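You operate a simulated robot arm through the tools that you are given. There is no shell and no other tool. Be economical: measure what you need, move in short steps, check, and stop when the job is done.

You run a simulated robot arm. Do the job below in one go: nothing can be reset, and whatever is moved stays where it is left.

TASK
Tap the end cap home on the pipe stub.
Fine: the stub stands in its rest while you tap, then goes in the DONE tray; the mallet goes back. Set down upright: pipe stub, mallet.

It is judged by the outcome, as a careful person would: the job done as asked, and still so three seconds after it is handed in. It fails if anything else is knocked over, pushed out of place, dropped, spilled or broken. Lids that push on must go on centred and level and be pressed home; caps that screw on are set level and turned clockwise until they are tight.

THE ROBOT
A 6-joint arm with a two-finger parallel gripper on a trunk, on a base that drives. Base frame: it is fixed to the floor where the robot stands at the start and does not move with it; the origin is under the middle of the robot, x ahead of it, y to its left, z up. Units: mm, rad, N and s.
With the tool pointing down near the work surface it reaches from about 320 to 700 mm from the robot's upright axis, wherever it stands. Its first joint turns from -2.897 to 2.897 rad. Places, roughly: dowel [800, 100, 800]; end cap [500, 200, 900]; inside of the finished tray [800, 300, 800]; pipe stub (3x3x8 cm) [500, 200, 800]; pocket of the stub rest [600, 200, 800]. Payload 4.1 kg.
Tool frame: the origin (TCP) lies between the finger pads and is the grasp point; the fingertips stand 23 mm ahead of it; z points along the fingers, y is the line along which they close. The gripper opens to 94 mm. The fingers are 38 mm wide and 10 mm thick; the gripper's body (54 by 96 mm) begins 39 mm behind the TCP.
Orientation is that of the tool frame in the base frame, as [roll, pitch, yaw] about the fixed x, y, z axes, in that order (R = Rz(yaw) Ry(pitch) Rx(roll)). With the fingers straight down and closing along the base's y, the tool's x points along the base's -x, its y along +y and its z along -z.

THE INTERFACE
- The arm moves only by the tool send_rows. Its argument "deltas" is a list of rows, each a list of 7 numbers: the shift along the base's x, y, z in units of 20 mm (1.0 is 20 mm), then the turn, a rotation vector about the base's x, y, z in units of 8 degrees (1.0 is 8 degrees), then the gripper command, from -1 (shut) to 1 (fully open), values between in proportion. In form: [[tx, ty, tz, wx, wy, wz, grip], ...]. A call has 1 to 12 rows; each row shifts and turns the commanded pose from where the row before left it. A call with a number of a shift or a turn outside -1 to 1 is refused whole. Each row takes 0.2 s and may step no farther than 50 mm and 0.15 rad from the row before; otherwise, or with a gripper value out of range, the whole call is refused. A pose out of reach is approached as far as the arm can. The call stops where the force on the tool passes 40 N (or 10 N more than at its start, if that is more) or the arm is blocked; 0.2 s more then pass. Each finger travels about 45 mm/s and halts on what it meets, pressing with about 31 N; the grip force reading is that of the motor and also rises with nothing between the fingers. The clock runs only during rows and for 0.2 s after the last one: add rows that do not move to give the fingers time. It gives the time, the measured TCP pose, the force on the tool (base axes), the opening and the grip force at its end, in the units of the frame above (readings bear some noise), with the torque about the TCP (base axes, N m) and any sound that the robot's microphone picked up.
- Cameras (640 x 400 px; columns grow to the right, rows downward): "scene" is now at [24.1, 148.9, 1482.5]; the picture's right is [-0.29, -0.96, 0.00], its down [-0.71, 0.21, -0.67] and it looks along [0.64, -0.19, -0.74] (base axes); focal length 262 px, centre (320, 200). "wrist" rides on the gripper at [86, 16, -74] in the tool frame; the picture's right is [-0.18, 0.98, 0.00], its down [-0.58, -0.11, -0.81] and it looks along [-0.79, -0.15, 0.59] (tool axes); focal length 243 px, centre (320, 200). There is no depth. A picture from a camera that has moved, and an enlarged one, comes with that camera's place and axes in the base frame and with its lens. The place of the scene camera against the robot may be out by one fixed shift of up to 12 mm in any direction.
- camera(camera): a new picture of that camera. The clock stands still meanwhile.
- lift_body(by): slides the trunk up (or, below 0, down) by that many mm; the arm and the scene camera ride with it, the base frame stays. It gives what a move gives, with no picture.
- steer(legs): drives the robot by 1 to 6 legs, each [ahead, turn to the left] in mm and rad, along the robot's own axes; the way and the turn of a leg run together, so that a leg with both is an arc; at most 1500 mm and 3.142 rad a leg. The arm and the cameras ride along, it lands a little off, and it stops where it bumps. It gives what a move gives.
- pan_tilt(pan, tilt): turns the head with the scene camera to pan (to the left, within 2.705 rad either way) and tilt (down, from -0.506 to 1.204), counted from straight ahead of the robot. It gives what a move gives.
- close_up(camera, box): a new picture of the part [left, top, right, bottom] of that camera's present view, enlarged. The clock stands still meanwhile.
- job_done(): hands the job in; it is judged then, once.

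Go step by step. Nothing tells you exact positions but the pictures and the camera data: compare them with the known pose of the tool, close in by small moves and look again before you grip or let go. The budget is 120 turns and 78 pictures, counting those below and the enlarged ones. Unless the task says otherwise, let go and move clear before handing in, and close with one line.

The tools are called as name(argument=value, ...) on one line, values as JSON. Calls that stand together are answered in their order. send_rows: Moves the arm, as the interface text tells. Its arguments: {"type":"object","properties":{"deltas":{"type":"array","items":{"type":"array","items":{"type":"number"}}}},"required":["deltas"]} The other tools are called the same way: lift_body (by) slides the trunk up or down; steer (legs) drives the base; pan_tilt (pan, tilt) turns the head that bears the scene camera; camera (camera) takes a picture; close_up (camera, box) takes an enlarged picture of a part of a camera's view; job_done () hands the job in.

At the start:

```text
t: 0.0
eef_pos: [416.1, -43.6, 1118.8]
ee_rot: [3.141, 0.0, -3.141]
wrist_force: [-0.3, 0.5, 0.3]
moment: [-0.01, -0.02, 0.01]
grip_width: 94.2
gripper_force: 0.0
trunk travel left (down, up): [-450.0, 140.0]
robot x, y, heading: [0.3, 1.6, -0.0]
head pan, tilt: [-0.29, 0.838]
```

scene: 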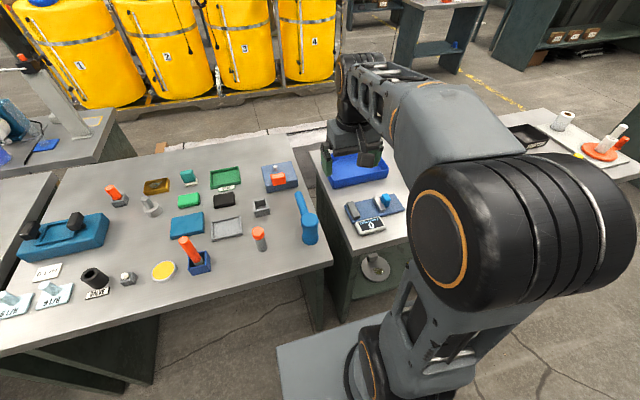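
wrist: 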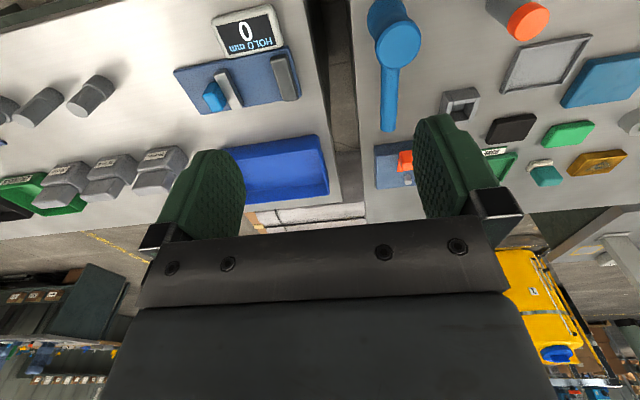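

The left table holds several candidates: a stub with an orange cap, a rest, trays and a blue mallet. I'll look more closely before moving.

close_up(camera="scene", box=[140, 150, 340, 275])

close_up(camera="scene", box=[0, 170, 200, 320])

```text
3.20 times, centred on (240, 212) of scene
camera zoom: at [24.1, 148.9, 1482.5], right [-0.29, -0.96, 0.0], down [-0.71, 0.21, -0.67], along [0.64, -0.19, -0.74], focal length 839 px, centre (576, 160)
```

zoom: 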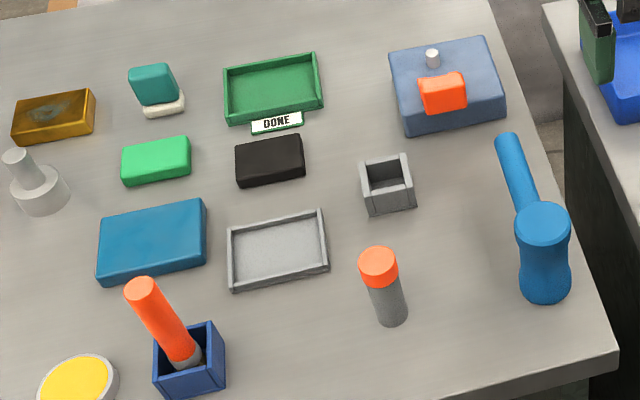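

```text
2.67 times, centred on (100, 245) of scene
camera zoom: at [24.1, 148.9, 1482.5], right [-0.29, -0.96, 0.0], down [-0.71, 0.21, -0.67], along [0.64, -0.19, -0.74], focal length 700 px, centre (907, 80)
```

zoom: 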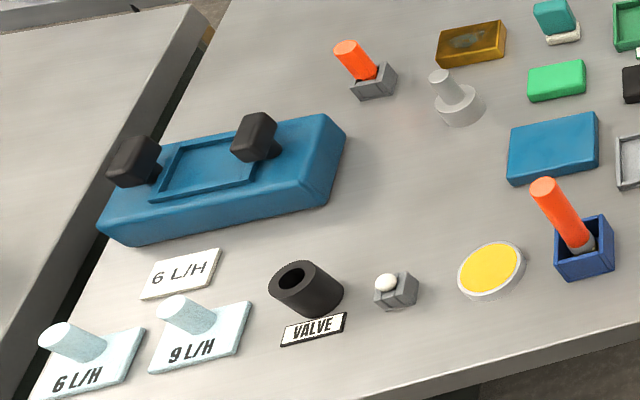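

The stub with its orange cap is near (490,197), the grey rest near (644,177), the green DONE tray near (800,300), and what looks like the blue mallet near (510,37). The tray is out of reach, so I'll check the floor and the space under the table before driving left and ahead.

pan_tilt(pan=0.6, tilt=1.0)

camera(camera="scene")

close_up(camera="wrist", box=[330, 0, 640, 195])

```text
t: 1.2
eef_pos: [415.9, -43.0, 1118.5]
ee_rot: [-3.141, -0.002, -3.141]
wrist_force: [-0.2, 0.2, 0.4]
moment: [0.01, -0.03, 0.0]
grip_width: 94.1
gripper_force: 0.1
trunk travel left (down, up): [-450.0, 140.0]
robot x, y, heading: [-1.8, 1.1, -0.003]
head pan, tilt: [0.6, 1.0]
```

```text
73 pictures are left
camera scene: at [6.1, 210.7, 1470.5], right [0.56, -0.83, 0.0], down [-0.69, -0.47, -0.54], along [0.45, 0.3, -0.84], focal length 262 px, centre (320, 200)
```

scene: 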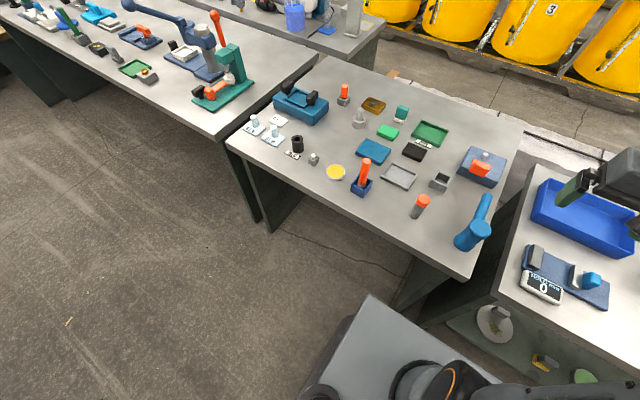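

```text
2.05 times, centred on (485, 98) of wrist
camera zoom: at [330.9, -28.5, 1193.3], right [0.18, 0.98, 0.0], down [0.58, -0.11, 0.81], along [0.79, -0.15, -0.59], focal length 498 px, centre (-18, 410)
```

zoom: 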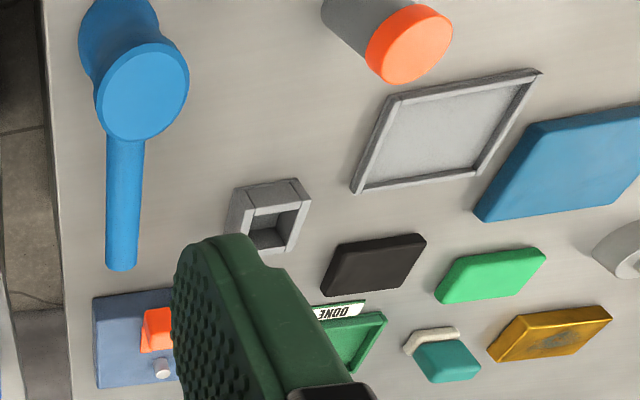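

The space under the table is open between the end panels, and its front is clear. I'll back up a little, shift 320 mm left, and come in to about (130,320), from where everything is in reach.

steer(legs=[[-60, 0], [0, 1.571], [320, 0], [0, -1.571]])

```text
t: 11.6
eef_pos: [351.1, 284.9, 1118.7]
ee_rot: [3.141, 0.001, -3.119]
wrist_force: [-0.4, 0.7, 0.7]
moment: [0.01, 0.01, 0.01]
grip_width: 94.1
gripper_force: 0.2
trunk travel left (down, up): [-450.0, 140.0]
robot x, y, heading: [-67.2, 322.1, 0.018]
head pan, tilt: [0.6, 1.0]
```

steer(legs=[[197, -0.018]])

pan_tilt(pan=-0.35, tilt=0.9)

camera(camera="scene")

camera(camera="wrist")

```text
t: 13.2
eef_pos: [549.4, 281.1, 1119.0]
ee_rot: [3.141, 0.0, -3.136]
wrist_force: [0.4, -0.1, 0.3]
moment: [0.01, -0.02, 0.02]
grip_width: 94.0
gripper_force: 0.0
trunk travel left (down, up): [-450.0, 140.0]
robot x, y, heading: [129.1, 319.1, 0.006]
head pan, tilt: [0.6, 1.0]
```

```text
t: 14.4
eef_pos: [549.0, 280.0, 1119.6]
ee_rot: [3.141, -0.002, -3.137]
wrist_force: [-0.5, -0.5, 0.6]
moment: [0.02, -0.04, 0.01]
grip_width: 93.9
gripper_force: 0.2
trunk travel left (down, up): [-450.0, 140.0]
robot x, y, heading: [131.1, 320.2, 0.007]
head pan, tilt: [-0.351, 0.901]
```

```text
71 pictures are left
camera scene: at [150.4, 467.8, 1477.7], right [-0.34, -0.94, 0.0], down [-0.74, 0.26, -0.62], along [0.58, -0.21, -0.78], focal length 262 px, centre (320, 200)
```

scene: 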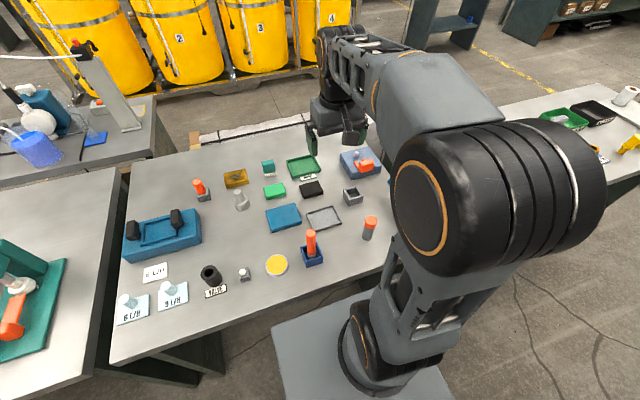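

```text
70 pictures are left
camera wrist: at [462.7, 295.4, 1193.3], right [0.18, 0.98, 0.0], down [0.58, -0.11, 0.81], along [0.79, -0.14, -0.59], focal length 243 px, centre (320, 200)
```

wrist: 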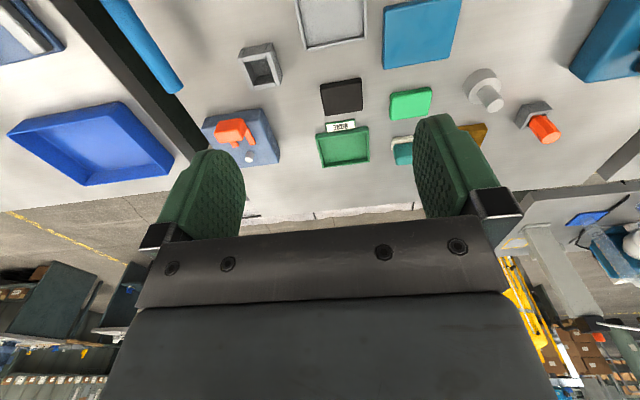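

Now in place. Close-ups of the stub, rest and tray for measuring.

close_up(camera="scene", box=[300, 180, 396, 240])

close_up(camera="scene", box=[220, 140, 396, 250])

send_rows(deltas=[[-1, -1, 0, 0, 0, 0, 1], [-1, -1, 0, 0, 0, 0, 1], [-1, -1, 0, 0, 0, 0, 1], [0, -1, 0, 0, 0, 0, 1], [0, -1, 0, 0, 0, 0, 1], [0, -1, 0, 0, 0, 0, 1], [0, -1, 0, 0, 0, 0, 1], [0, 0, 0, 0, 0, 0, 1]])

camera(camera="wrist")

```text
6.67 times, centred on (348, 210) of scene
camera zoom: at [150.4, 467.8, 1477.7], right [-0.34, -0.94, 0.0], down [-0.74, 0.26, -0.62], along [0.58, -0.21, -0.78], focal length 1749 px, centre (133, 133)
```

zoom: 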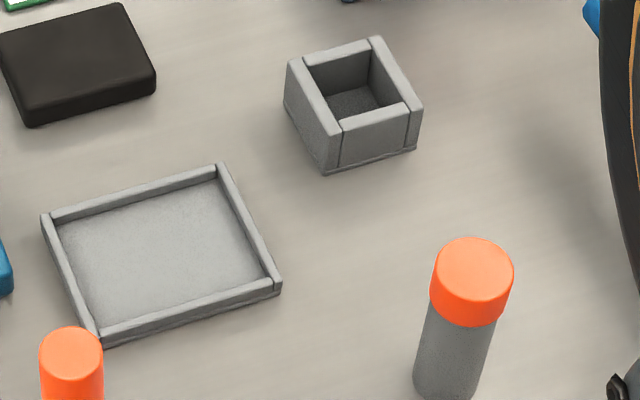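

```text
3.64 times, centred on (308, 195) of scene
camera zoom: at [150.4, 467.8, 1477.7], right [-0.34, -0.94, 0.0], down [-0.74, 0.26, -0.62], along [0.58, -0.21, -0.78], focal length 954 px, centre (364, 218)
```

zoom: 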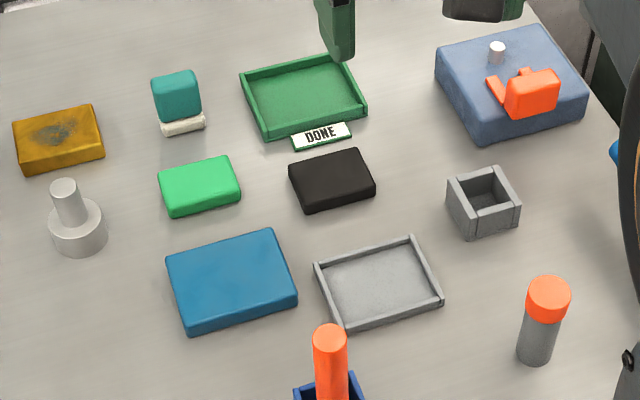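

```text
t: 16.2
eef_pos: [488.6, 140.5, 1117.9]
ee_rot: [-3.14, -0.001, -3.137]
wrist_force: [0.8, 0.5, -0.1]
moment: [-0.02, -0.02, 0.05]
grip_width: 94.1
gripper_force: 0.0
trunk travel left (down, up): [-450.0, 140.0]
robot x, y, heading: [128.9, 323.0, 0.009]
head pan, tilt: [-0.351, 0.901]
```

```text
67 pictures are left
camera wrist: at [402.2, 154.7, 1192.5], right [0.18, 0.98, 0.0], down [0.58, -0.11, 0.81], along [0.79, -0.14, -0.59], focal length 243 px, centre (320, 200)
```

wrist: 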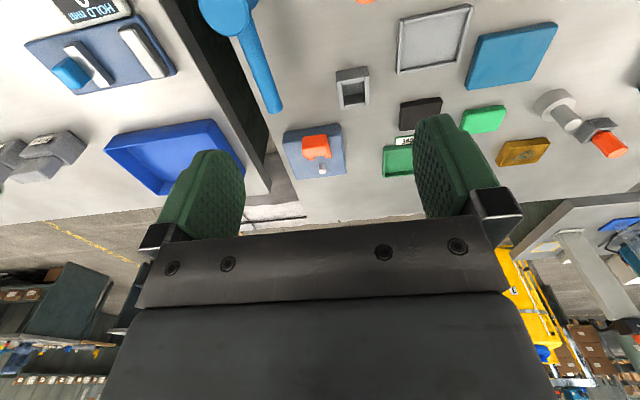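

I'll tilt the wrist so its camera looks steeply down on the mallet, rest and stub.

send_rows(deltas=[[-1, -1, 0, 0, 1, 0, 1], [-1, -1, 0, 0, 1, 0, 1], [-1, -1, 0, 0, 1, 0, 1], [0, 0, 0, 0, 1, 0, 1], [0, 0, 0, 0, 0, 0, 1], [0, 0, 0, 0, 0, 0, 1]])

camera(camera="wrist")

```text
t: 17.6
eef_pos: [428.6, 79.4, 1118.0]
ee_rot: [3.138, -0.56, -3.136]
wrist_force: [-0.2, 0.1, 0.2]
moment: [-0.01, -0.04, -0.01]
grip_width: 94.1
gripper_force: 0.1
trunk travel left (down, up): [-450.0, 140.0]
robot x, y, heading: [132.3, 323.8, 0.009]
head pan, tilt: [-0.351, 0.901]
```

```text
66 pictures are left
camera wrist: at [395.4, 95.0, 1227.4], right [0.15, 0.98, -0.1], down [0.92, -0.11, 0.37], along [0.36, -0.14, -0.92], focal length 243 px, centre (320, 200)
```

wrist: 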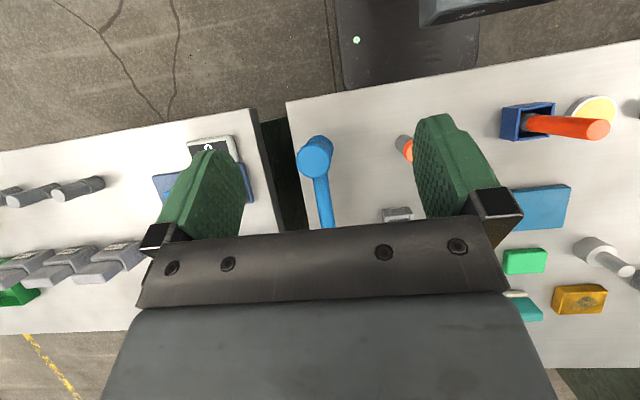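

close_up(camera="wrist", box=[280, 110, 400, 230])

close_up(camera="wrist", box=[490, 80, 640, 170])

close_up(camera="scene", box=[260, 215, 350, 275])

```text
3.33 times, centred on (340, 170) of wrist
camera zoom: at [395.4, 95.0, 1227.4], right [0.15, 0.98, -0.1], down [0.92, -0.11, 0.37], along [0.36, -0.14, -0.92], focal length 809 px, centre (253, 300)
```

zoom: 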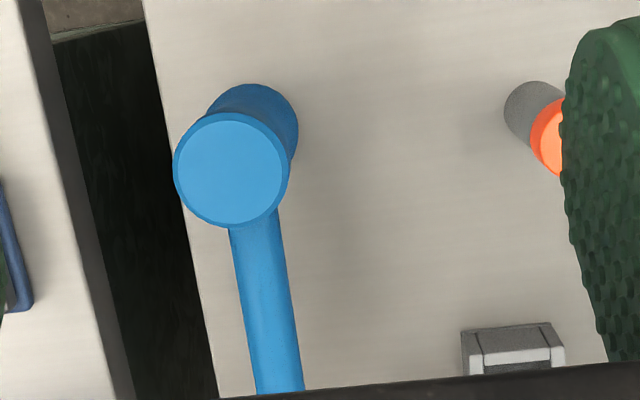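

```text
4.27 times, centred on (565, 125) of wrist
camera zoom: at [395.4, 95.0, 1227.4], right [0.15, 0.98, -0.1], down [0.92, -0.11, 0.37], along [0.36, -0.14, -0.92], focal length 1035 px, centre (-725, 520)
```

zoom: 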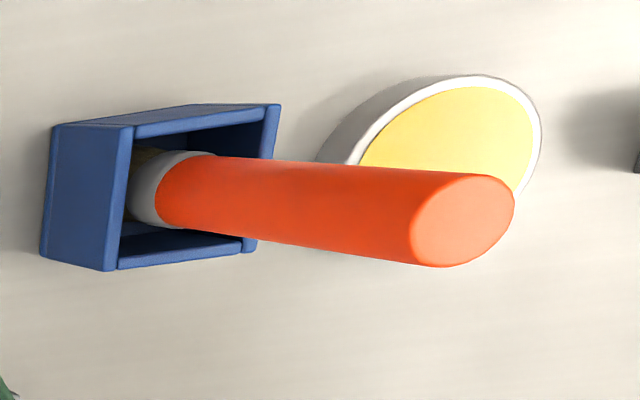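

```text
6.67 times, centred on (305, 245) of scene
camera zoom: at [150.2, 467.7, 1477.7], right [-0.34, -0.94, 0.0], down [-0.74, 0.27, -0.62], along [0.58, -0.21, -0.78], focal length 1749 px, centre (420, -100)
```

zoom: 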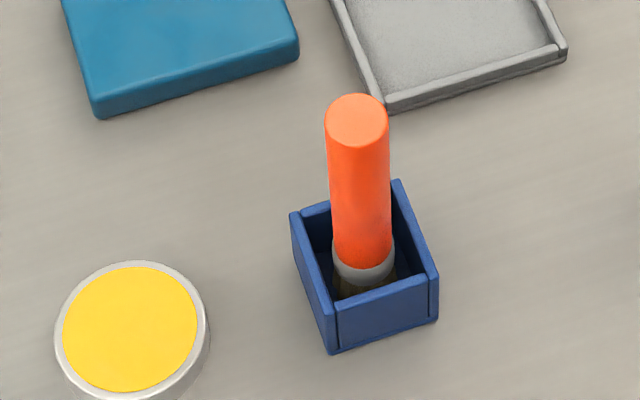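

The blue piece is the mallet: its head stands on one face at about (473,37) and the handle lies level along +x. The cap overhangs the stub, so I'll grip the stub body from the side with the tool level. That needs the wrist turned so its camera is on top, so I'll level the tool and start the yaw.

send_rows(deltas=[[1, 1, 0, 0, -1, 0, 1], [1, 1, 0, 0, -1, 0, 1], [1, 1, 0, 0, -1, 0, 1], [1, 1, 0, 0, -1, 0, 1], [0, 1, 0, 0, 0, 1, 1], [0, 1, 0, 0, 0, 1, 1], [0, 0, 0, 0, 0, 1, 1], [0, 0, 0, 0, 0, 1, 1], [0, 0, 0, 0, 0, 1, 1], [0, 0, 0, 0, 0, 1, 1], [0, 0, 0, 0, 0, 1, 1], [0, 0, 0, 0, 0, 1, 1]])

send_rows(deltas=[[0, 0, 0, 0, 0, 1, 1], [0, 0, 0, 0, 0, 1, 1], [0, 0, 0, 0, 0, 1, 1], [0, 0, 0, 0, 0, 1, 1], [0, 0, 0, 0, 0, 1, 1], [0, 0, 0, 0, 0, 1, 1], [0, 0, 0, 0, 0, 1, 1], [0, 0, 0, 0, 0, 1, 1], [0, 0, 0, 0, 0, 1, 1], [0, 0, 0, 0, 0, 1, 1], [0, 0, 0, 0, 0, 1, 1], [0, 0, 0, 0, 0, 1, 1]])

camera(camera="wrist")

```text
t: 20.2
eef_pos: [508.2, 201.4, 1118.7]
ee_rot: [-3.142, 0.0, -2.016]
wrist_force: [0.0, -0.3, -0.2]
moment: [0.01, -0.02, 0.0]
grip_width: 93.7
gripper_force: 0.0
trunk travel left (down, up): [-450.0, 140.0]
robot x, y, heading: [130.1, 323.1, 0.002]
head pan, tilt: [-0.351, 0.901]
```

```text
t: 22.8
eef_pos: [520.5, 246.0, 1117.8]
ee_rot: [3.131, -0.002, -0.354]
wrist_force: [0.3, -0.9, -0.1]
moment: [0.04, -0.03, -0.02]
grip_width: 94.0
gripper_force: 0.0
out of reach, approached as far as the arm can: row 12
trunk travel left (down, up): [-450.0, 140.0]
robot x, y, heading: [130.9, 321.7, 0.007]
head pan, tilt: [-0.351, 0.901]
```

```text
62 pictures are left
camera wrist: at [596.6, 199.3, 1191.9], right [-0.51, -0.86, 0.01], down [-0.51, 0.31, 0.8], along [-0.69, 0.41, -0.59], focal length 243 px, centre (320, 200)
```

wrist: 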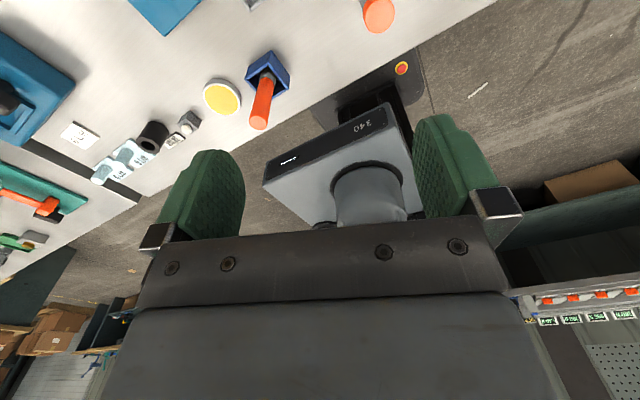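

The wrist reached its yaw limit about 20° short, which still gives a usable pointing direction of about −28°. I'll tilt the tool to level along it while high.

send_rows(deltas=[[0.5, 0, 0, 0, 0, -1, 1], [0.5, 0, 0, 0, 0, 0, 1], [0.5, 0, 0, -0.469, -0.883, 0, 1], [0.5, 0, 0, -0.469, -0.883, 0, 1], [0.5, 0, 0, -0.469, -0.883, 0, 1], [0, 0, 0, -0.469, -0.883, 0, 1], [0, 0, 0, -0.469, -0.883, 0, 1], [0, 0, 0, -0.469, -0.883, 0, 1], [0, 0, 0, 0, 0, 0, 1]])

camera(camera="wrist")

```text
t: 24.8
eef_pos: [571.6, 244.0, 1115.2]
ee_rot: [3.137, -0.839, -0.482]
wrist_force: [-0.5, -0.1, 0.2]
moment: [-0.01, -0.02, 0.0]
grip_width: 94.0
gripper_force: 0.1
trunk travel left (down, up): [-450.0, 140.0]
robot x, y, heading: [132.8, 323.5, 0.006]
head pan, tilt: [-0.351, 0.901]
```

```text
61 pictures are left
camera wrist: at [565.6, 228.2, 1231.8], right [-0.57, -0.81, -0.13], down [-0.82, 0.56, 0.11], along [-0.01, 0.17, -0.99], focal length 243 px, centre (320, 200)
```

wrist: 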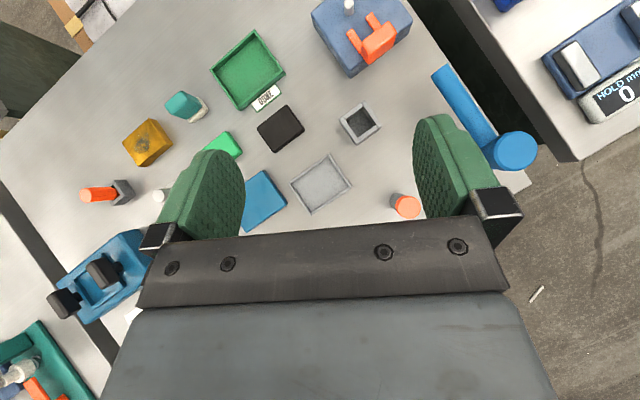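

This near-vertical view is good for measuring, so I'll enlarge the work region from here.

close_up(camera="wrist", box=[300, 90, 430, 225])

close_up(camera="wrist", box=[420, 50, 560, 190])

close_up(camera="wrist", box=[190, 20, 330, 120])

```text
2.96 times, centred on (365, 158) of wrist
camera zoom: at [565.6, 228.2, 1231.8], right [-0.57, -0.81, -0.13], down [-0.82, 0.56, 0.11], along [-0.01, 0.17, -0.99], focal length 719 px, centre (187, 326)
```

zoom: 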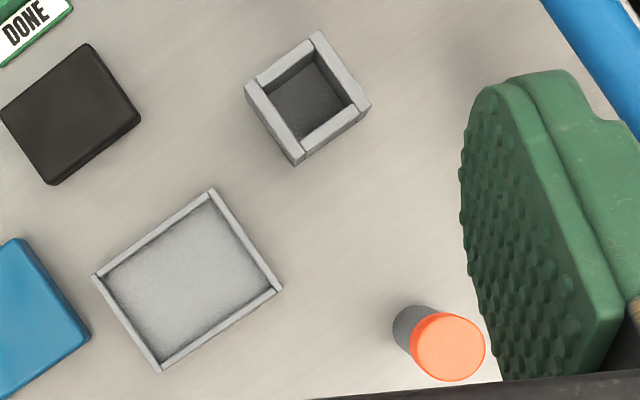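

```text
2.86 times, centred on (490, 120) of wrist
camera zoom: at [565.6, 228.2, 1231.8], right [-0.57, -0.81, -0.13], down [-0.82, 0.56, 0.11], along [-0.01, 0.17, -0.99], focal length 693 px, centre (-166, 429)
```

zoom: 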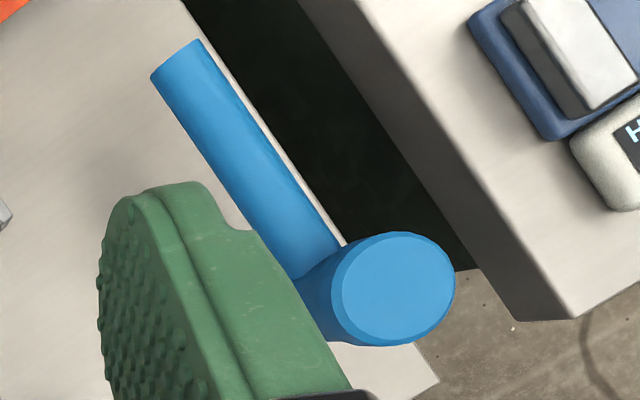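

```text
4.00 times, centred on (260, 70) of wrist
camera zoom: at [565.6, 228.2, 1231.8], right [-0.57, -0.81, -0.13], down [-0.82, 0.56, 0.11], along [-0.01, 0.17, -0.99], focal length 970 px, centre (560, 720)
```

zoom: 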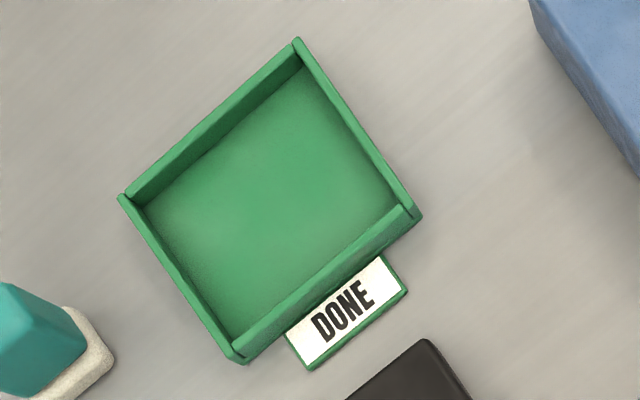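

Triangulated: cap top about (479,189,861), rest centre about (630,170), tray centre about (830,281), mallet head about (470,39). Table top is about 770. For a level grasp I need more distance, so I'll back the base up 130 mm and finish tilting level.

steer(legs=[[-130, 0]])

send_rows(deltas=[[0, 0, 0, -0.469, -0.883, 0, 1], [0, 0, 0, -0.469, -0.883, 0, 1], [0, 0, 0, -0.469, -0.883, 0, 1], [0, 0, 0, -0.469, -0.883, 0, 1], [0, 0, 0, -0.469, -0.883, 0, 1], [0, 0, 0, -0.117, -0.22, 0, 1], [0, 0, 0, 0, 0, 0, 1]])

camera(camera="wrist")

```text
t: 26.1
eef_pos: [439.3, 244.2, 1118.5]
ee_rot: [3.137, -0.836, -0.479]
wrist_force: [-0.3, -0.4, 0.1]
moment: [-0.02, 0.03, 0.0]
grip_width: 93.9
gripper_force: 0.1
trunk travel left (down, up): [-450.0, 140.0]
robot x, y, heading: [-1.8, 318.6, 0.003]
head pan, tilt: [-0.351, 0.901]
```

```text
t: 27.7
eef_pos: [451.0, 244.4, 1122.4]
ee_rot: [1.631, -1.566, 1.024]
wrist_force: [-1.5, -0.6, -0.8]
moment: [0.01, 0.01, 0.03]
grip_width: 93.9
gripper_force: 0.0
out of reach, approached as far as the arm can: row 5
trunk travel left (down, up): [-450.0, 140.0]
robot x, y, heading: [4.1, 321.4, 0.006]
head pan, tilt: [-0.351, 0.901]
```

```text
57 pictures are left
camera wrist: at [378.7, 265.0, 1209.8], right [-0.46, -0.87, -0.18], down [-0.66, 0.47, -0.58], along [0.59, -0.15, -0.79], focal length 243 px, centre (320, 200)
```

wrist: 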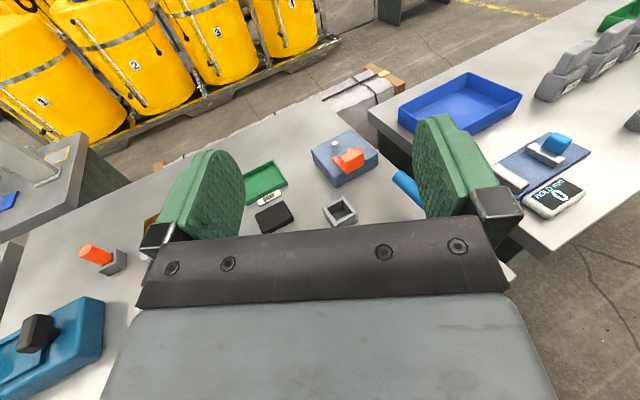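

The tool is level and pointing along (0.88,−0.47). I'll back 60 mm more for a standoff behind the stub, then lower the trunk part way and look.

steer(legs=[[-62, 0]])

lift_body(by=-200)

camera(camera="wrist")

camera(camera="scene")

```text
t: 28.7
eef_pos: [388.0, 245.3, 1124.1]
ee_rot: [1.714, -1.565, 0.942]
wrist_force: [0.7, -1.3, 0.1]
moment: [-0.02, -0.01, -0.01]
grip_width: 94.1
gripper_force: 0.1
trunk travel left (down, up): [-450.0, 140.0]
robot x, y, heading: [-61.5, 321.0, 0.008]
head pan, tilt: [-0.351, 0.901]
```

```text
t: 30.8
eef_pos: [388.6, 245.1, 923.8]
ee_rot: [1.746, -1.565, 0.908]
wrist_force: [0.6, -0.5, -0.7]
moment: [-0.01, 0.02, -0.01]
grip_width: 94.2
gripper_force: 0.0
trunk travel left (down, up): [-250.0, 340.0]
robot x, y, heading: [-61.1, 320.6, 0.008]
head pan, tilt: [-0.351, 0.901]
```

```text
56 pictures are left
camera wrist: at [315.7, 264.3, 1010.0], right [-0.46, -0.87, -0.18], down [-0.66, 0.47, -0.58], along [0.59, -0.15, -0.79], focal length 243 px, centre (320, 200)
```

wrist: 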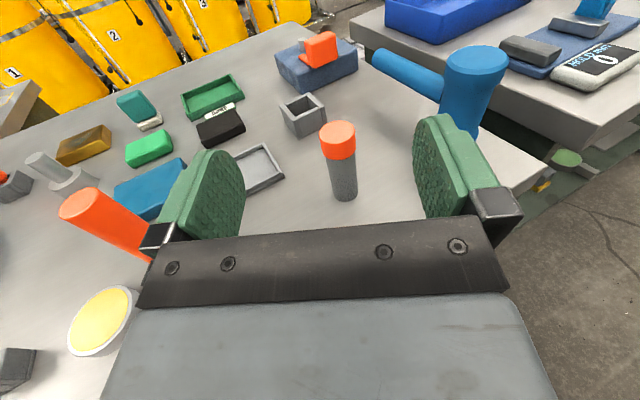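

```text
55 pictures are left
camera scene: at [-44.1, 466.4, 1277.8], right [-0.34, -0.94, 0.0], down [-0.74, 0.26, -0.62], along [0.58, -0.21, -0.78], focal length 262 px, centre (320, 200)
```

scene: 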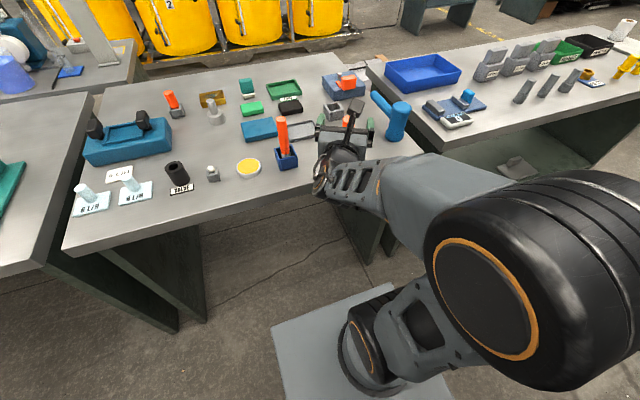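

The stub is framed between the fingers. I'll enlarge it to get the cap skirt and base heights.

close_up(camera="wrist", box=[260, 80, 420, 220])

```text
2.86 times, centred on (340, 150) of wrist
camera zoom: at [315.7, 264.3, 1010.0], right [-0.46, -0.87, -0.18], down [-0.66, 0.47, -0.58], along [0.59, -0.15, -0.79], focal length 693 px, centre (263, 343)
```

zoom: 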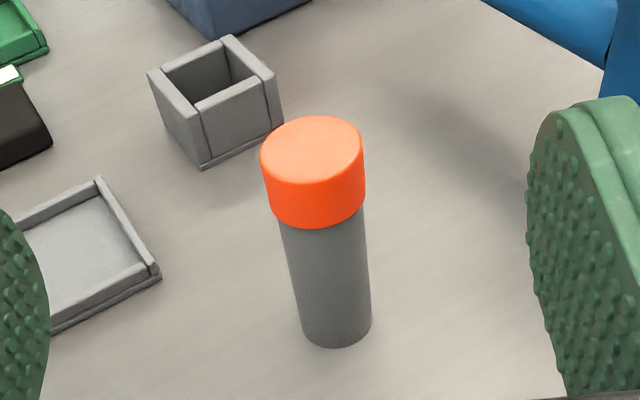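

Consistent estimates: table about 781, stub axis about (479,190), cap top about 869, skirt bottom about 852, rest top about 811. I'll lower to a TCP height of about 829, so the fingers stay below the skirt, centre sideways and approach part way.

lift_body(by=-95)

send_rows(deltas=[[-0.15, -0.28, 0, 0, 0, 0, 1], [0.6, -0.32, 0, 0, 0, 0, 1], [0.6, -0.32, 0, 0, 0, 0, 1], [0.6, -0.32, 0, 0, 0, 0, 1], [0, 0, 0, 0, 0, 0, 1]])

camera(camera="wrist")

```text
t: 32.1
eef_pos: [389.8, 244.1, 828.5]
ee_rot: [1.744, -1.565, 0.911]
wrist_force: [0.2, 0.5, -0.8]
moment: [0.0, 0.0, -0.02]
grip_width: 93.9
gripper_force: 0.1
trunk travel left (down, up): [-155.0, 435.0]
robot x, y, heading: [-64.8, 320.6, 0.005]
head pan, tilt: [-0.351, 0.901]
```

```text
t: 33.3
eef_pos: [422.3, 219.4, 826.3]
ee_rot: [1.696, -1.565, 0.958]
wrist_force: [0.5, 1.5, 0.2]
moment: [-0.03, -0.05, 0.01]
grip_width: 93.9
gripper_force: 0.2
trunk travel left (down, up): [-155.0, 435.0]
robot x, y, heading: [-60.5, 322.6, 0.005]
head pan, tilt: [-0.351, 0.901]
```

```text
53 pictures are left
camera wrist: at [349.5, 239.7, 914.8], right [-0.46, -0.87, -0.18], down [-0.66, 0.47, -0.58], along [0.59, -0.15, -0.79], focal length 243 px, centre (320, 200)
```

wrist: 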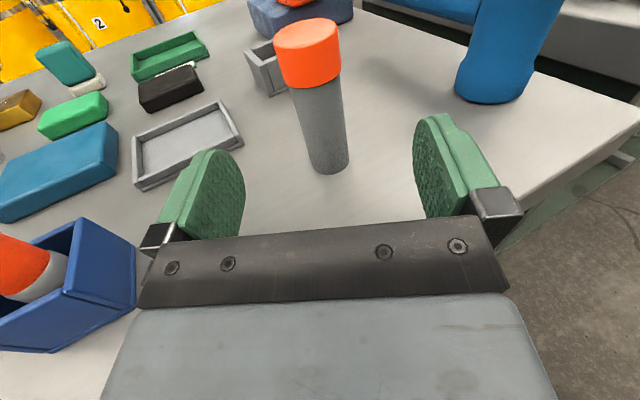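

Aligned: the stub axis is about 62 mm ahead and centred, with the skirt bottom at about 850. I'll advance 59 mm and look before closing.

send_rows(deltas=[[0.65, -0.345, 0.05, 0, 0, 0, 1], [0.65, -0.345, 0.05, 0, 0, 0, 1], [0.65, -0.345, 0, 0, 0, 0, 1], [0.65, -0.345, 0, 0, 0, 0, 1], [0, 0, 0, 0, 0, 0, 1]])

camera(camera="wrist")

```text
t: 34.5
eef_pos: [474.6, 191.3, 831.1]
ee_rot: [1.762, -1.565, 0.893]
wrist_force: [1.3, 0.6, -0.5]
moment: [0.01, 0.0, 0.01]
grip_width: 93.6
gripper_force: 0.0
trunk travel left (down, up): [-155.0, 435.0]
robot x, y, heading: [-63.5, 322.5, 0.007]
head pan, tilt: [-0.351, 0.901]
```

```text
52 pictures are left
camera wrist: at [401.7, 211.4, 917.8], right [-0.46, -0.87, -0.18], down [-0.66, 0.47, -0.58], along [0.59, -0.15, -0.79], focal length 243 px, centre (320, 200)
```

wrist: 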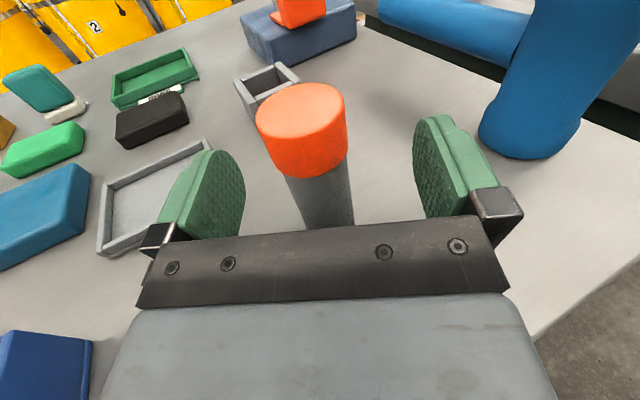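

The stub is centred between the pads. I'll drop 2 mm to clear the skirt and close.

send_rows(deltas=[[0, 0, -0.12, 0, 0, 0, 1], [0, 0, 0, 0, 0, 0, 0], [0, 0, 0, 0, 0, 0, -0.3], [0, 0, 0, 0, 0, 0, -1], [0, 0, 0, 0, 0, 0, -1], [0, 0, 0, 0, 0, 0, -1], [0, 0, 0, 0, 0, 0, -1]])

camera(camera="wrist")

```text
t: 36.1
eef_pos: [473.7, 192.0, 830.0]
ee_rot: [1.747, -1.565, 0.909]
wrist_force: [0.1, 1.2, 0.5]
moment: [0.03, -0.04, 0.02]
grip_width: 28.9
gripper_force: 31.3
trunk travel left (down, up): [-155.0, 435.0]
robot x, y, heading: [-62.9, 321.0, 0.008]
head pan, tilt: [-0.351, 0.901]
```

```text
51 pictures are left
camera wrist: at [401.2, 211.6, 915.7], right [-0.46, -0.87, -0.18], down [-0.66, 0.47, -0.58], along [0.59, -0.15, -0.79], focal length 243 px, centre (320, 200)
```

wrist: 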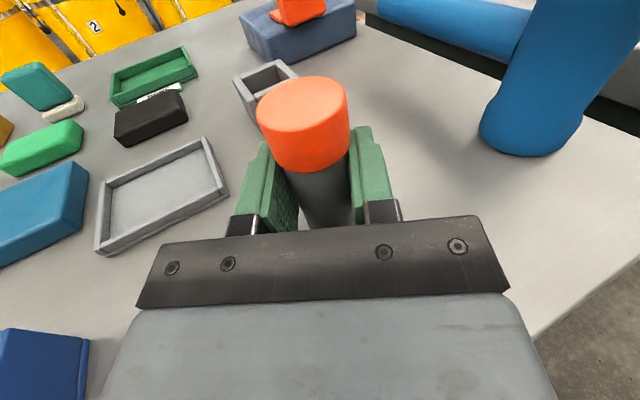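

Gripped at 28.9 mm. I'll lift with the trunk and carry the stub towards the rest.

lift_body(by=70)

send_rows(deltas=[[0.7, -0.1, 0, 0, 0, 0, -1], [0.7, -0.1, 0, 0, 0, 0, -1], [0.7, -0.1, 0, 0, 0, 0, -1], [0.7, -0.1, 0, 0, 0, 0, -1], [0.7, -0.1, 0, 0, 0, 0, -1], [0.7, -0.1, 0, 0, 0, 0, -1], [0.7, -0.1, 0, 0, 0, 0, -1], [0.7, -0.1, 0, 0, 0, 0, -1], [0.7, -0.1, 0, 0, 0, 0, -1], [0, 0, 0, 0, 0, 0, -1]])

camera(camera="wrist")

camera(camera="scene")

```text
t: 37.2
eef_pos: [474.3, 192.0, 899.3]
ee_rot: [1.791, -1.566, 0.863]
wrist_force: [0.5, -0.2, -1.7]
moment: [0.04, 0.01, -0.01]
grip_width: 28.9
gripper_force: 31.4
trunk travel left (down, up): [-225.0, 365.0]
robot x, y, heading: [-63.4, 319.6, 0.011]
head pan, tilt: [-0.351, 0.901]
```

```text
t: 39.4
eef_pos: [599.6, 174.0, 898.5]
ee_rot: [1.8, -1.566, 0.855]
wrist_force: [-0.6, 0.0, -1.4]
moment: [0.02, 0.0, -0.04]
grip_width: 28.8
gripper_force: 31.0
trunk travel left (down, up): [-225.0, 365.0]
robot x, y, heading: [-64.3, 322.9, 0.003]
head pan, tilt: [-0.351, 0.901]
```

```text
50 pictures are left
camera wrist: at [527.0, 194.0, 985.4], right [-0.46, -0.87, -0.18], down [-0.66, 0.47, -0.58], along [0.59, -0.15, -0.79], focal length 243 px, centre (320, 200)
```

wrist: 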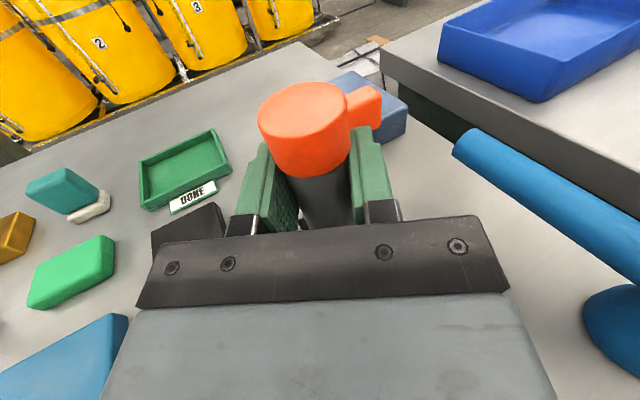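

```text
49 pictures are left
camera scene: at [-43.8, 466.4, 1252.7], right [-0.34, -0.94, 0.0], down [-0.74, 0.26, -0.62], along [0.58, -0.21, -0.78], focal length 262 px, centre (320, 200)
```

scene: 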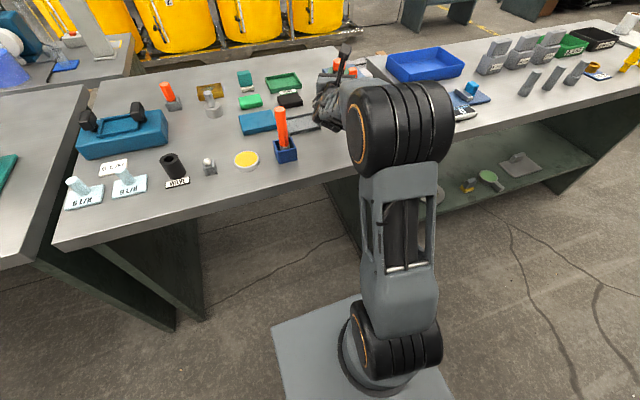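

The stub hides the rest from here. I'll step left about 90 mm to see the pocket beside the stub and refine its position.

send_rows(deltas=[[0, 0.9, 0, 0, 0, 0, -1], [0, 0.9, 0, 0, 0, 0, -1], [0, 0.9, 0, 0, 0, 0, -1], [0, 0.9, 0, 0, 0, 0, -1], [0, 0.9, 0, 0, 0, 0, -1], [0, 0, 0, 0, 0, 0, -1], [0, 0, 0, 0, 0, 0, -1]])

close_up(camera="wrist", box=[240, 70, 500, 230])

```text
t: 41.0
eef_pos: [598.0, 264.1, 898.8]
ee_rot: [1.792, -1.567, 0.862]
wrist_force: [0.8, 0.0, -1.6]
moment: [0.01, 0.03, 0.0]
grip_width: 28.8
gripper_force: 31.2
trunk travel left (down, up): [-225.0, 365.0]
robot x, y, heading: [-64.4, 320.2, 0.007]
head pan, tilt: [-0.351, 0.901]
```

```text
2.46 times, centred on (370, 150) of wrist
camera zoom: at [526.7, 283.1, 985.7], right [-0.46, -0.87, -0.18], down [-0.66, 0.47, -0.58], along [0.59, -0.15, -0.79], focal length 597 px, centre (197, 323)
```

zoom: 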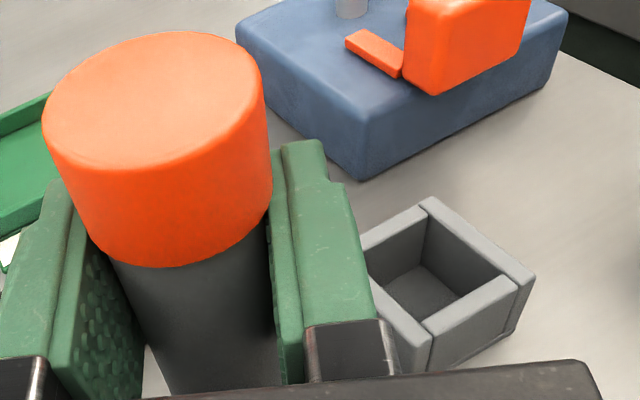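

Pocket centre refined to (631.6,170.4), about 37–40 mm across inside, with its top at 811. I'll move the stub over it and lower to just above the rim.

send_rows(deltas=[[0.283, -0.909, 0, 0, 0, 0, -1], [0.283, -0.909, 0, 0, 0, 0, -1], [0.283, -0.909, 0, 0, 0, 0, -1], [0.283, -0.909, 0, 0, 0, 0, -1], [0.283, -0.909, 0, 0, 0, 0, -1], [0, 0, -0.8, 0, 0, 0, -1], [0, 0, -0.7, 0, 0, 0, -1], [0, 0, 0, 0, 0, 0, -1]])

camera(camera="wrist")

pan_tilt(pan=-0.4, tilt=0.6)

camera(camera="scene")

```text
t: 42.8
eef_pos: [627.1, 171.9, 869.4]
ee_rot: [1.757, -1.564, 0.897]
wrist_force: [0.3, 0.7, -1.6]
moment: [0.03, 0.03, -0.02]
grip_width: 28.8
gripper_force: 31.1
trunk travel left (down, up): [-225.0, 365.0]
robot x, y, heading: [-60.3, 323.3, 0.009]
head pan, tilt: [-0.351, 0.901]
```

```text
47 pictures are left
camera wrist: at [554.8, 192.4, 956.2], right [-0.46, -0.87, -0.18], down [-0.66, 0.47, -0.58], along [0.59, -0.15, -0.79], focal length 243 px, centre (320, 200)
```

wrist: 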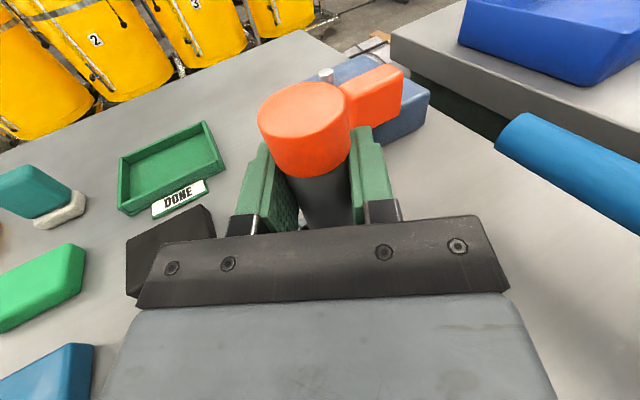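

```text
t: 43.6
eef_pos: [627.3, 171.1, 871.2]
ee_rot: [1.771, -1.565, 0.883]
wrist_force: [-0.8, 0.2, -1.5]
moment: [0.05, 0.0, 0.01]
grip_width: 29.1
gripper_force: 31.2
trunk travel left (down, up): [-225.0, 365.0]
robot x, y, heading: [-60.4, 324.1, 0.001]
head pan, tilt: [-0.4, 0.6]
```

```text
46 pictures are left
camera scene: at [-33.3, 458.0, 1277.4], right [-0.38, -0.92, 0.0], down [-0.52, 0.22, -0.82], along [0.76, -0.32, -0.57], focal length 262 px, centre (320, 200)
```

scene: 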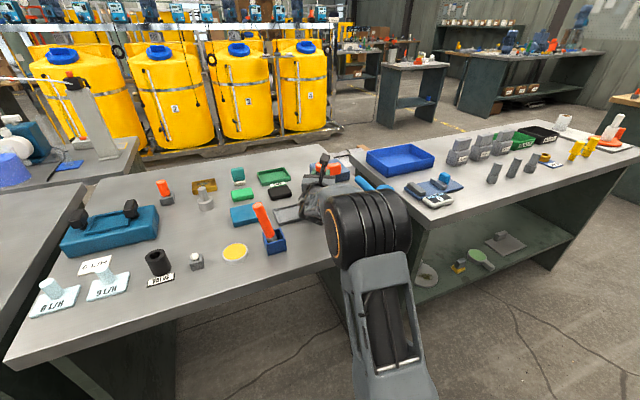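

Over the pocket. Lowering in small steps while watching force.

send_rows(deltas=[[0, 0.05, -0.2, 0, 0, 0, -1], [0, 0, -0.2, 0, 0, 0, -1], [0, 0, -0.2, 0, 0, 0, -1], [0, 0, -0.2, 0, 0, 0, -1], [0, 0, 0, 0, 0, 0, -1]])

```text
t: 44.8
eef_pos: [627.4, 174.9, 852.2]
ee_rot: [1.801, -1.566, 0.854]
wrist_force: [-0.1, -0.1, -0.7]
moment: [0.04, -0.05, 0.0]
grip_width: 28.8
gripper_force: 31.5
trunk travel left (down, up): [-225.0, 365.0]
robot x, y, heading: [-62.7, 322.6, 0.006]
head pan, tilt: [-0.4, 0.6]
```

send_rows(deltas=[[0, 0, -0.2, 0, 0, 0, -1], [0, 0, -0.2, 0, 0, 0, -1], [0, 0, -0.15, 0, 0, 0, -1], [0, 0, -0.1, 0, 0, 0, -1], [0, 0, 0, 0, 0, 0, -1]])

camera(camera="wrist")

```text
t: 46.0
eef_pos: [628.5, 173.4, 840.3]
ee_rot: [1.633, -1.566, 1.021]
wrist_force: [-7.2, 0.1, 1.1]
moment: [-0.02, 0.28, -0.02]
grip_width: 28.8
gripper_force: 30.8
trunk travel left (down, up): [-225.0, 365.0]
robot x, y, heading: [-64.8, 320.1, 0.011]
head pan, tilt: [-0.4, 0.6]
```

```text
45 pictures are left
camera wrist: at [555.5, 193.6, 927.4], right [-0.46, -0.87, -0.18], down [-0.66, 0.47, -0.58], along [0.59, -0.15, -0.79], focal length 243 px, centre (320, 200)
```

wrist: 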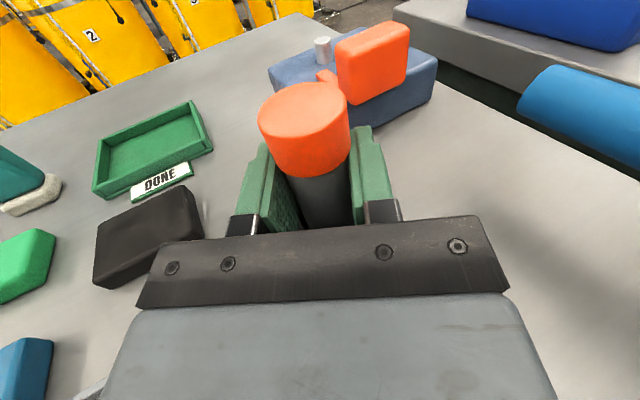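

A −7 N push in x shows the stub touching the far wall. I'll back off 2.5 mm and continue down.

send_rows(deltas=[[-0.12, 0, 0, 0, 0, 0, -1], [0, 0, 0, 0, 0, 0, -1]])

```text
t: 46.6
eef_pos: [625.9, 174.3, 840.3]
ee_rot: [1.806, -1.566, 0.848]
wrist_force: [0.5, -0.2, -1.5]
moment: [0.01, 0.01, 0.02]
grip_width: 29.2
gripper_force: 31.0
trunk travel left (down, up): [-225.0, 365.0]
robot x, y, heading: [-60.3, 320.6, 0.008]
head pan, tilt: [-0.4, 0.6]
```

send_rows(deltas=[[-0.05, 0, -0.1, 0, 0, 0, -1], [0, 0, -0.1, 0, 0, 0, -1], [0, 0, -0.1, 0, 0, 0, -1], [0, 0, 0, 0, 0, 0, -1]])

```text
t: 47.6
eef_pos: [625.3, 173.5, 835.5]
ee_rot: [1.481, -1.564, 1.173]
wrist_force: [0.9, -0.3, 1.9]
moment: [0.0, -0.06, -0.05]
grip_width: 28.8
gripper_force: 30.5
trunk travel left (down, up): [-225.0, 365.0]
robot x, y, heading: [-62.5, 317.7, 0.008]
head pan, tilt: [-0.4, 0.6]
```

send_rows(deltas=[[0, 0, -0.07, 0, 0, 0, -1], [0, 0, 0, 0, 0, 0, -1]])

```text
t: 48.2
eef_pos: [624.6, 172.8, 835.8]
ee_rot: [0.913, -1.563, 1.737]
wrist_force: [3.1, -1.0, 11.8]
moment: [0.02, -0.12, 0.0]
grip_width: 28.9
gripper_force: 31.3
trunk travel left (down, up): [-225.0, 365.0]
robot x, y, heading: [-62.1, 321.4, 0.011]
head pan, tilt: [-0.4, 0.6]
```

The stub is seated on the pocket floor. I'll open and back straight out.

send_rows(deltas=[[0, 0, 0.04, 0, 0, 0, -0.9], [0, 0, 0, 0, 0, 0, -0.3], [0, 0, 0, 0, 0, 0, 0.2], [0, 0, 0, 0, 0, 0, 0.5], [0, 0, 0, 0, 0, 0, 0.5], [-0.65, 0.345, 0, 0, 0, 0, 0.5], [-0.65, 0.345, 0, 0, 0, 0, 0.5], [-0.65, 0.345, 0, 0, 0, 0, 0.5], [-0.65, 0.345, 0, 0, 0, 0, 0.5], [-0.65, 0.345, 0, 0, 0, 0, 0.5], [-0.65, 0.345, 0, 0, 0, 0, 0.5], [0, 0, 0, 0, 0, 0, 0.5]])

camera(camera="wrist")

```text
t: 50.8
eef_pos: [546.5, 214.4, 833.7]
ee_rot: [1.714, -1.566, 0.942]
wrist_force: [-0.4, 0.1, 0.1]
moment: [-0.04, 0.05, -0.01]
grip_width: 70.9
gripper_force: 0.0
trunk travel left (down, up): [-225.0, 365.0]
robot x, y, heading: [-63.7, 322.1, 0.011]
head pan, tilt: [-0.4, 0.6]
```

```text
44 pictures are left
camera wrist: at [473.8, 234.6, 920.2], right [-0.46, -0.87, -0.18], down [-0.66, 0.47, -0.58], along [0.59, -0.15, -0.79], focal length 243 px, centre (320, 200)
```

wrist: 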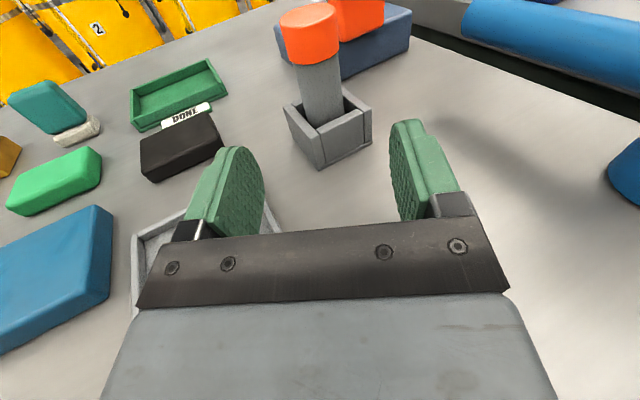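

The stub stands upright in the rest. Next is the mallet: raise the trunk, drive ahead about 193 mm, then re-orient the tool downward with the camera on the handle side.

lift_body(by=225)

steer(legs=[[193, -0.008]])

send_rows(deltas=[[-0.6, -0.1, 0.5, 0.469, 0.883, 0, 1], [-0.6, -0.1, 0.5, 0.469, 0.883, 0, 1], [-0.6, -0.1, 0.5, 0.469, 0.883, 0, 1], [-0.6, -0.1, 0.5, 0.469, 0.883, 0, 1], [-0.6, -0.1, 0, 0.469, 0.883, 0, 1], [-0.6, -0.1, 0, 0.469, 0.883, 0, 1], [-0.6, -0.1, 0, 0.469, 0.883, 0, 1], [-0.6, -0.1, 0, 0.469, 0.883, 0, 1], [-0.6, -0.1, 0, 0.469, 0.883, 0, 1], [-0.6, -0.1, 0, 0.469, 0.883, 0, 1], [-0.6, -0.1, 0, 0.469, 0.883, 0, 1], [-0.6, -0.1, 0, 0.117, 0.22, 0, 1]])

```text
t: 53.2
eef_pos: [546.4, 214.3, 1059.2]
ee_rot: [1.757, -1.565, 0.896]
wrist_force: [0.7, 0.2, -0.7]
moment: [-0.04, -0.03, -0.03]
grip_width: 70.4
gripper_force: 0.0
trunk travel left (down, up): [-450.0, 140.0]
robot x, y, heading: [-60.9, 321.0, 0.006]
head pan, tilt: [-0.4, 0.6]
```

```text
t: 54.8
eef_pos: [742.8, 211.6, 1058.5]
ee_rot: [1.777, -1.566, 0.871]
wrist_force: [0.5, -0.1, -0.8]
moment: [0.03, 0.01, 0.0]
grip_width: 70.5
gripper_force: 0.1
trunk travel left (down, up): [-450.0, 140.0]
robot x, y, heading: [132.3, 321.9, -0.002]
head pan, tilt: [-0.4, 0.6]
```

```text
t: 57.4
eef_pos: [598.5, 187.5, 1099.0]
ee_rot: [3.136, 0.004, -0.486]
wrist_force: [-0.7, -0.3, -0.4]
moment: [0.03, -0.01, -0.01]
grip_width: 93.9
gripper_force: 0.0
trunk travel left (down, up): [-450.0, 140.0]
robot x, y, heading: [133.1, 324.1, 0.004]
head pan, tilt: [-0.4, 0.6]
```

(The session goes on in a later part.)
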